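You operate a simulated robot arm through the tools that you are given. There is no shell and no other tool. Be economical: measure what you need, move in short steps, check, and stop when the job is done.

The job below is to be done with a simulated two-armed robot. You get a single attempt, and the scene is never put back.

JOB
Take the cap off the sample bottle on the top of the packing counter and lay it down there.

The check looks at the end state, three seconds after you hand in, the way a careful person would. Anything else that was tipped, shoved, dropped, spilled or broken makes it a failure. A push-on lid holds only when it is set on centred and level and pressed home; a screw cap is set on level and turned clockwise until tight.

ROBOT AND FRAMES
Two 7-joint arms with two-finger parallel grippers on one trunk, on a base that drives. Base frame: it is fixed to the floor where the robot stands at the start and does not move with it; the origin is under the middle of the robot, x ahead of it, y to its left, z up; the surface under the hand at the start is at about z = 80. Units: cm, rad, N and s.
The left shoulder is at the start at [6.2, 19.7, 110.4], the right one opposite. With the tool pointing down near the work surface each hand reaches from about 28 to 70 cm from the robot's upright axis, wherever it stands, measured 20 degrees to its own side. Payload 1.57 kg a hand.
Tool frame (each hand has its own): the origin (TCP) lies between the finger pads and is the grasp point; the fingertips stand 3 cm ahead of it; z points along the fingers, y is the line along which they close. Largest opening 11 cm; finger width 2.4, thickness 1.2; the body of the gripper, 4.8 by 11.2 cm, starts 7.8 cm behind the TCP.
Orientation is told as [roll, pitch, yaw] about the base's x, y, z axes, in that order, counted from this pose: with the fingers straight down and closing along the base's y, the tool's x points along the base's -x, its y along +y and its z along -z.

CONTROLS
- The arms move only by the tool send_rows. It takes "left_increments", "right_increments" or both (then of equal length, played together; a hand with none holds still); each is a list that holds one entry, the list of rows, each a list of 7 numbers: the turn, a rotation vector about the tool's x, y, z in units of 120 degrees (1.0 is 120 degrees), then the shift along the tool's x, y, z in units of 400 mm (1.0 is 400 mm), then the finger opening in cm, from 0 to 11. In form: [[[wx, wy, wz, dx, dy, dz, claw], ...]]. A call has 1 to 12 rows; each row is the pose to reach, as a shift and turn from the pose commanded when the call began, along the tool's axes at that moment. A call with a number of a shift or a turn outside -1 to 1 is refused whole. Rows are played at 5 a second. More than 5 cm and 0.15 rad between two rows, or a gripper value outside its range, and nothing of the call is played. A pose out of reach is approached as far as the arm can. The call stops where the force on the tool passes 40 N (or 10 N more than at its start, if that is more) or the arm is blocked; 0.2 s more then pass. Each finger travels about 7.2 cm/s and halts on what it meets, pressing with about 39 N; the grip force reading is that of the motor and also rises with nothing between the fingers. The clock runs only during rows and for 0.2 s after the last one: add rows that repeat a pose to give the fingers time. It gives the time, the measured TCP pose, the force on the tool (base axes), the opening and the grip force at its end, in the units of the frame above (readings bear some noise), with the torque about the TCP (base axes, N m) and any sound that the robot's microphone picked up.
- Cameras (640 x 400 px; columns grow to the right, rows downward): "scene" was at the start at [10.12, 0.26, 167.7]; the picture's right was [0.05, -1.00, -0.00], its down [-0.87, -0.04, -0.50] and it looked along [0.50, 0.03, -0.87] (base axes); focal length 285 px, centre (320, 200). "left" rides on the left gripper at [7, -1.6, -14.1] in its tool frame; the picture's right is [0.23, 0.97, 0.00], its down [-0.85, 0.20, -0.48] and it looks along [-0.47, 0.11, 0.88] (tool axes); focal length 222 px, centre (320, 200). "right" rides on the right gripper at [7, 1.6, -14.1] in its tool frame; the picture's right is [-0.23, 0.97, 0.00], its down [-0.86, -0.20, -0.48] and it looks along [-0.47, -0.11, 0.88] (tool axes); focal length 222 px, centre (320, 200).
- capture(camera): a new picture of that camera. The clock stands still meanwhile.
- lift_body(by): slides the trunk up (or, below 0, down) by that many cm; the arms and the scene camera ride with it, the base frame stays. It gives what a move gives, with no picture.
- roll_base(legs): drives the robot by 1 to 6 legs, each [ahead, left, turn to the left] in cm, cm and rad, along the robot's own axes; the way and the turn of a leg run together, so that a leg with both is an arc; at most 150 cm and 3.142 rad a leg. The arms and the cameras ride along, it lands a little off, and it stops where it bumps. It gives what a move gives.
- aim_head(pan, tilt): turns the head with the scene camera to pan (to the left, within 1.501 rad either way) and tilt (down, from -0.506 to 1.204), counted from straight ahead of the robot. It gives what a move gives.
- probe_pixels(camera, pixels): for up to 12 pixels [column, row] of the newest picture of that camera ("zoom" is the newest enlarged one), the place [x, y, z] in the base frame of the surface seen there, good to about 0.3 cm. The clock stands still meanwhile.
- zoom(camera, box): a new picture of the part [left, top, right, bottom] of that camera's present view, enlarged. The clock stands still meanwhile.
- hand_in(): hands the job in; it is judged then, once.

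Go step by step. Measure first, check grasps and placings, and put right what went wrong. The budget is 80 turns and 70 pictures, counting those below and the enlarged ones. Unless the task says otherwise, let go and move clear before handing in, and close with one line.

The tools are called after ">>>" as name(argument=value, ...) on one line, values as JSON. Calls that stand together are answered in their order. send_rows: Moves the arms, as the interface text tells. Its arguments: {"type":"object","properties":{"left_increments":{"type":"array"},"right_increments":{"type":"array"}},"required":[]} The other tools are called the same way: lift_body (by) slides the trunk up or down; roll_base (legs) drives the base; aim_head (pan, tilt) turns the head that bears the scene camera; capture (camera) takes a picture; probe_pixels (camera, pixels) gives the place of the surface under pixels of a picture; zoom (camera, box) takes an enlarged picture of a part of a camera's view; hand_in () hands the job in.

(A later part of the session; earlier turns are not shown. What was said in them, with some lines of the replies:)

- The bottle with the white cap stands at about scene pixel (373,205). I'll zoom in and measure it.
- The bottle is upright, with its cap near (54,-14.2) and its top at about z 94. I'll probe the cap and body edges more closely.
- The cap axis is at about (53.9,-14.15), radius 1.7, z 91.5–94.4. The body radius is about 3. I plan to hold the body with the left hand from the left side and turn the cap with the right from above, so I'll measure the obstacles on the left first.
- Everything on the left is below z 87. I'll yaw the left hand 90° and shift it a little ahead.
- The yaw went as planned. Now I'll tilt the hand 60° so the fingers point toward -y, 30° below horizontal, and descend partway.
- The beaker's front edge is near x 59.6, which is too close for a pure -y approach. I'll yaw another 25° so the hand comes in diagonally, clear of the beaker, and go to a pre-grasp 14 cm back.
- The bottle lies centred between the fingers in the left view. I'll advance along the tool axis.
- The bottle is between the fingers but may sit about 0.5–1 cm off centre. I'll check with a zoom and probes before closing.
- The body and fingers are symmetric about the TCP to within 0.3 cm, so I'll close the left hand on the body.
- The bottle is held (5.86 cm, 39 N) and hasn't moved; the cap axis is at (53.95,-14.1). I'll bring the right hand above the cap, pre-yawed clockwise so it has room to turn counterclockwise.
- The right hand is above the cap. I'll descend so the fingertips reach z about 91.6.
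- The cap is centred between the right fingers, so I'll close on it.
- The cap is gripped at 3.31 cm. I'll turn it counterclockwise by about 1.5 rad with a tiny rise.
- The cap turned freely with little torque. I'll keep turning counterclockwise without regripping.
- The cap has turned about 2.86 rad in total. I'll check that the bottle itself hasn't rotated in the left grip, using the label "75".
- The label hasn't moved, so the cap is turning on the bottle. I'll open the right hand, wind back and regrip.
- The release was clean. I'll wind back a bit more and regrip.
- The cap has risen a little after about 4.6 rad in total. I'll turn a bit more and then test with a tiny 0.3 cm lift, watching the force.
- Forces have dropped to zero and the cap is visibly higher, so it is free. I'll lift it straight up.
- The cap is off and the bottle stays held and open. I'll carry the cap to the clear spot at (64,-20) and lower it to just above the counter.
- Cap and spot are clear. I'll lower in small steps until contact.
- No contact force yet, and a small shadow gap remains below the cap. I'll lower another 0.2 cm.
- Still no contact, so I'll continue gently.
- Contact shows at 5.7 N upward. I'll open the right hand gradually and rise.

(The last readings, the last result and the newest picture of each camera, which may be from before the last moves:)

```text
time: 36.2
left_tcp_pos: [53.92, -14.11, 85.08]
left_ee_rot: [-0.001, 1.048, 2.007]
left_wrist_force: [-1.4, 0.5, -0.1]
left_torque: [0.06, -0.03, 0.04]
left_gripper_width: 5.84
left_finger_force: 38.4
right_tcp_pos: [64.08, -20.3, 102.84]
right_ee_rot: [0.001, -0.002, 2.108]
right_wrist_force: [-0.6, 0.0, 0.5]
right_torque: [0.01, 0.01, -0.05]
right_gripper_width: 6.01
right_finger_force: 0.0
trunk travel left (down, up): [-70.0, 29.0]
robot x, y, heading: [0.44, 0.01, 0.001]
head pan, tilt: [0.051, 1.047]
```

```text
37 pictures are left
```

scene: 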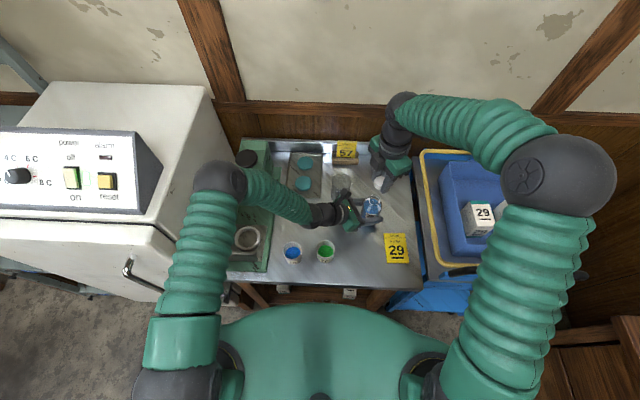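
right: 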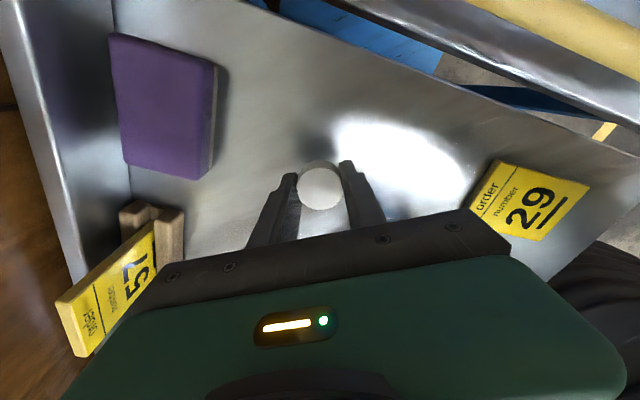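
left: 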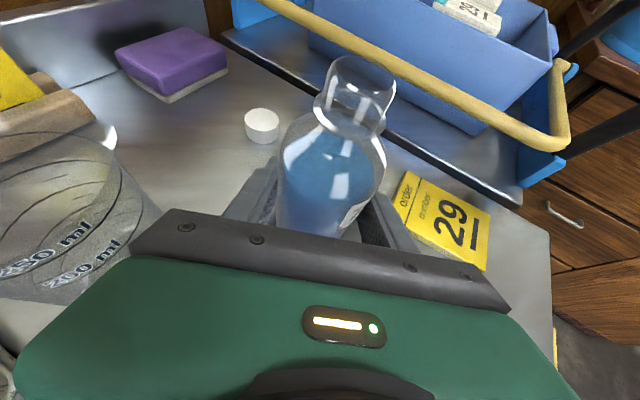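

The cap lies flat on the counter at left-view (262,125). Now I'll release the bottle with the left hand and back out along the approach axis.

>>> send_rows(left_increments=[[[0, 0, 0, 0, 0, 0, 6.2], [0, 0, 0, 0, 0, 0, 7], [0, 0, 0, 0, 0, 0, 8.2], [0, 0, 0, 0, 0, 0, 9.5], [0, 0, 0, 0, 0, 0, 9.5], [0, 0, 0, 0, 0, -0.05, 9.5], [0, 0, 0, 0, 0, -0.11, 9.5], [0, 0, 0, 0, 0, -0.18, 9.5], [0, 0, 0, 0, 0, -0.26, 9.5], [0, 0, 0, 0, 0, -0.34, 9.5]]])

>>> capture(camera="scene")

>>> capture(camera="left")

```text
time: 38.4
left_tcp_pos: [49.05, -3.34, 92.02]
left_ee_rot: [0.0, 1.047, 2.007]
left_wrist_force: [0.3, 0.8, 0.0]
left_torque: [0.04, 0.0, 0.04]
left_gripper_width: 9.5
left_finger_force: 0.0
right_tcp_pos: [64.01, -20.22, 102.92]
right_ee_rot: [0.001, 0.0, 2.109]
right_wrist_force: [0.1, 0.7, 0.5]
right_torque: [0.0, -0.01, 0.05]
right_gripper_width: 5.98
right_finger_force: 0.0
trunk travel left (down, up): [-70.0, 29.0]
robot x, y, heading: [-0.28, 0.3, 0.002]
head pan, tilt: [0.051, 1.047]
```

```text
36 pictures are left
```

scene: 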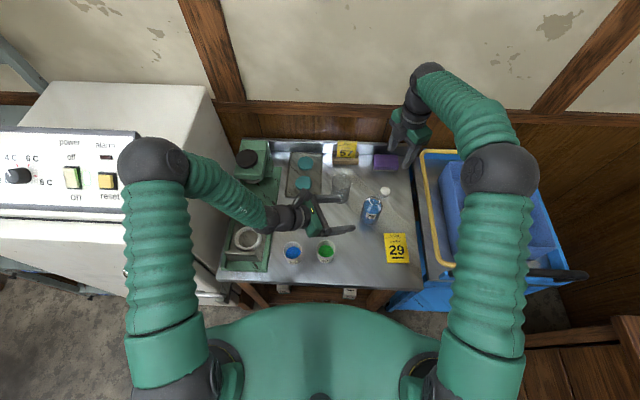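

```text
35 pictures are left
```

left: 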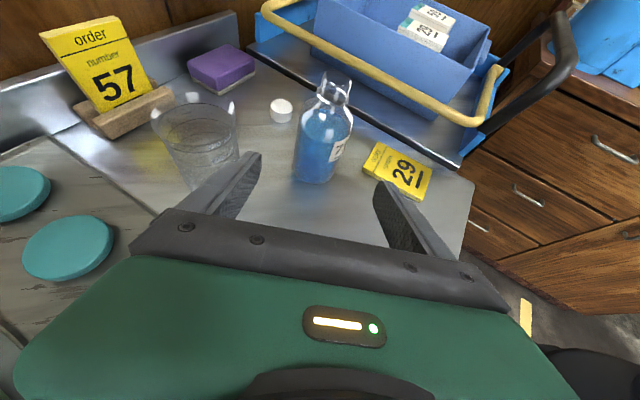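

The bottle stands upright with the cap flat beside it, and everything else is in place. I'll raise the left hand a little further and then take a last look.

>>> send_rows(left_increments=[[[0, 0, 0, 0.087, 0, -0.05, 9.5], [0, 0, 0, 0.173, 0, -0.1, 9.5], [0, 0, 0, 0.173, 0, -0.1, 9.5]]])

>>> zoom(camera="scene", box=[280, 130, 440, 270])

```text
time: 39.2
left_tcp_pos: [49.06, -3.52, 99.85]
left_ee_rot: [0.0, 1.047, 2.008]
left_wrist_force: [0.3, -0.2, -0.7]
left_torque: [0.03, 0.0, 0.0]
left_gripper_width: 9.49
left_finger_force: 0.1
right_tcp_pos: [64.12, -20.23, 102.68]
right_ee_rot: [0.003, -0.003, 2.107]
right_wrist_force: [1.2, 0.3, 0.0]
right_torque: [0.0, 0.04, 0.04]
right_gripper_width: 5.99
right_finger_force: 0.0
trunk travel left (down, up): [-70.0, 29.0]
robot x, y, heading: [-0.25, 0.17, -0.003]
head pan, tilt: [0.051, 1.047]
```

```text
2.86 times, centred on (360, 200) of scene
```

zoom: 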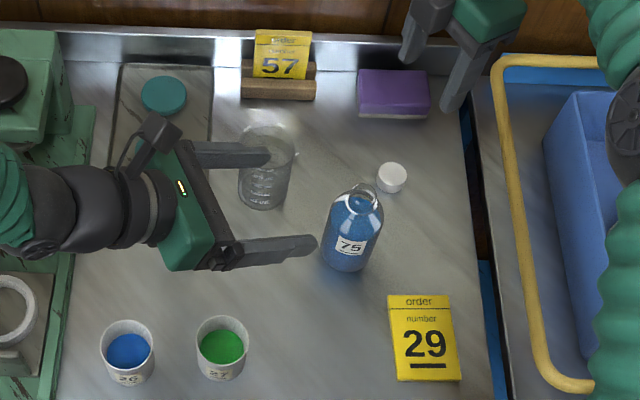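

The last zoom shows the open bottle upright at (350,235) and the cap lying flat at (392,178). Nothing else has moved, so I'm handing in.

>>> hand_in()

```text
The job is handed in.
```

The cap is unscrewed and lying flat on the packing counter. The open bottle is upright where it stood, and both hands are clear.
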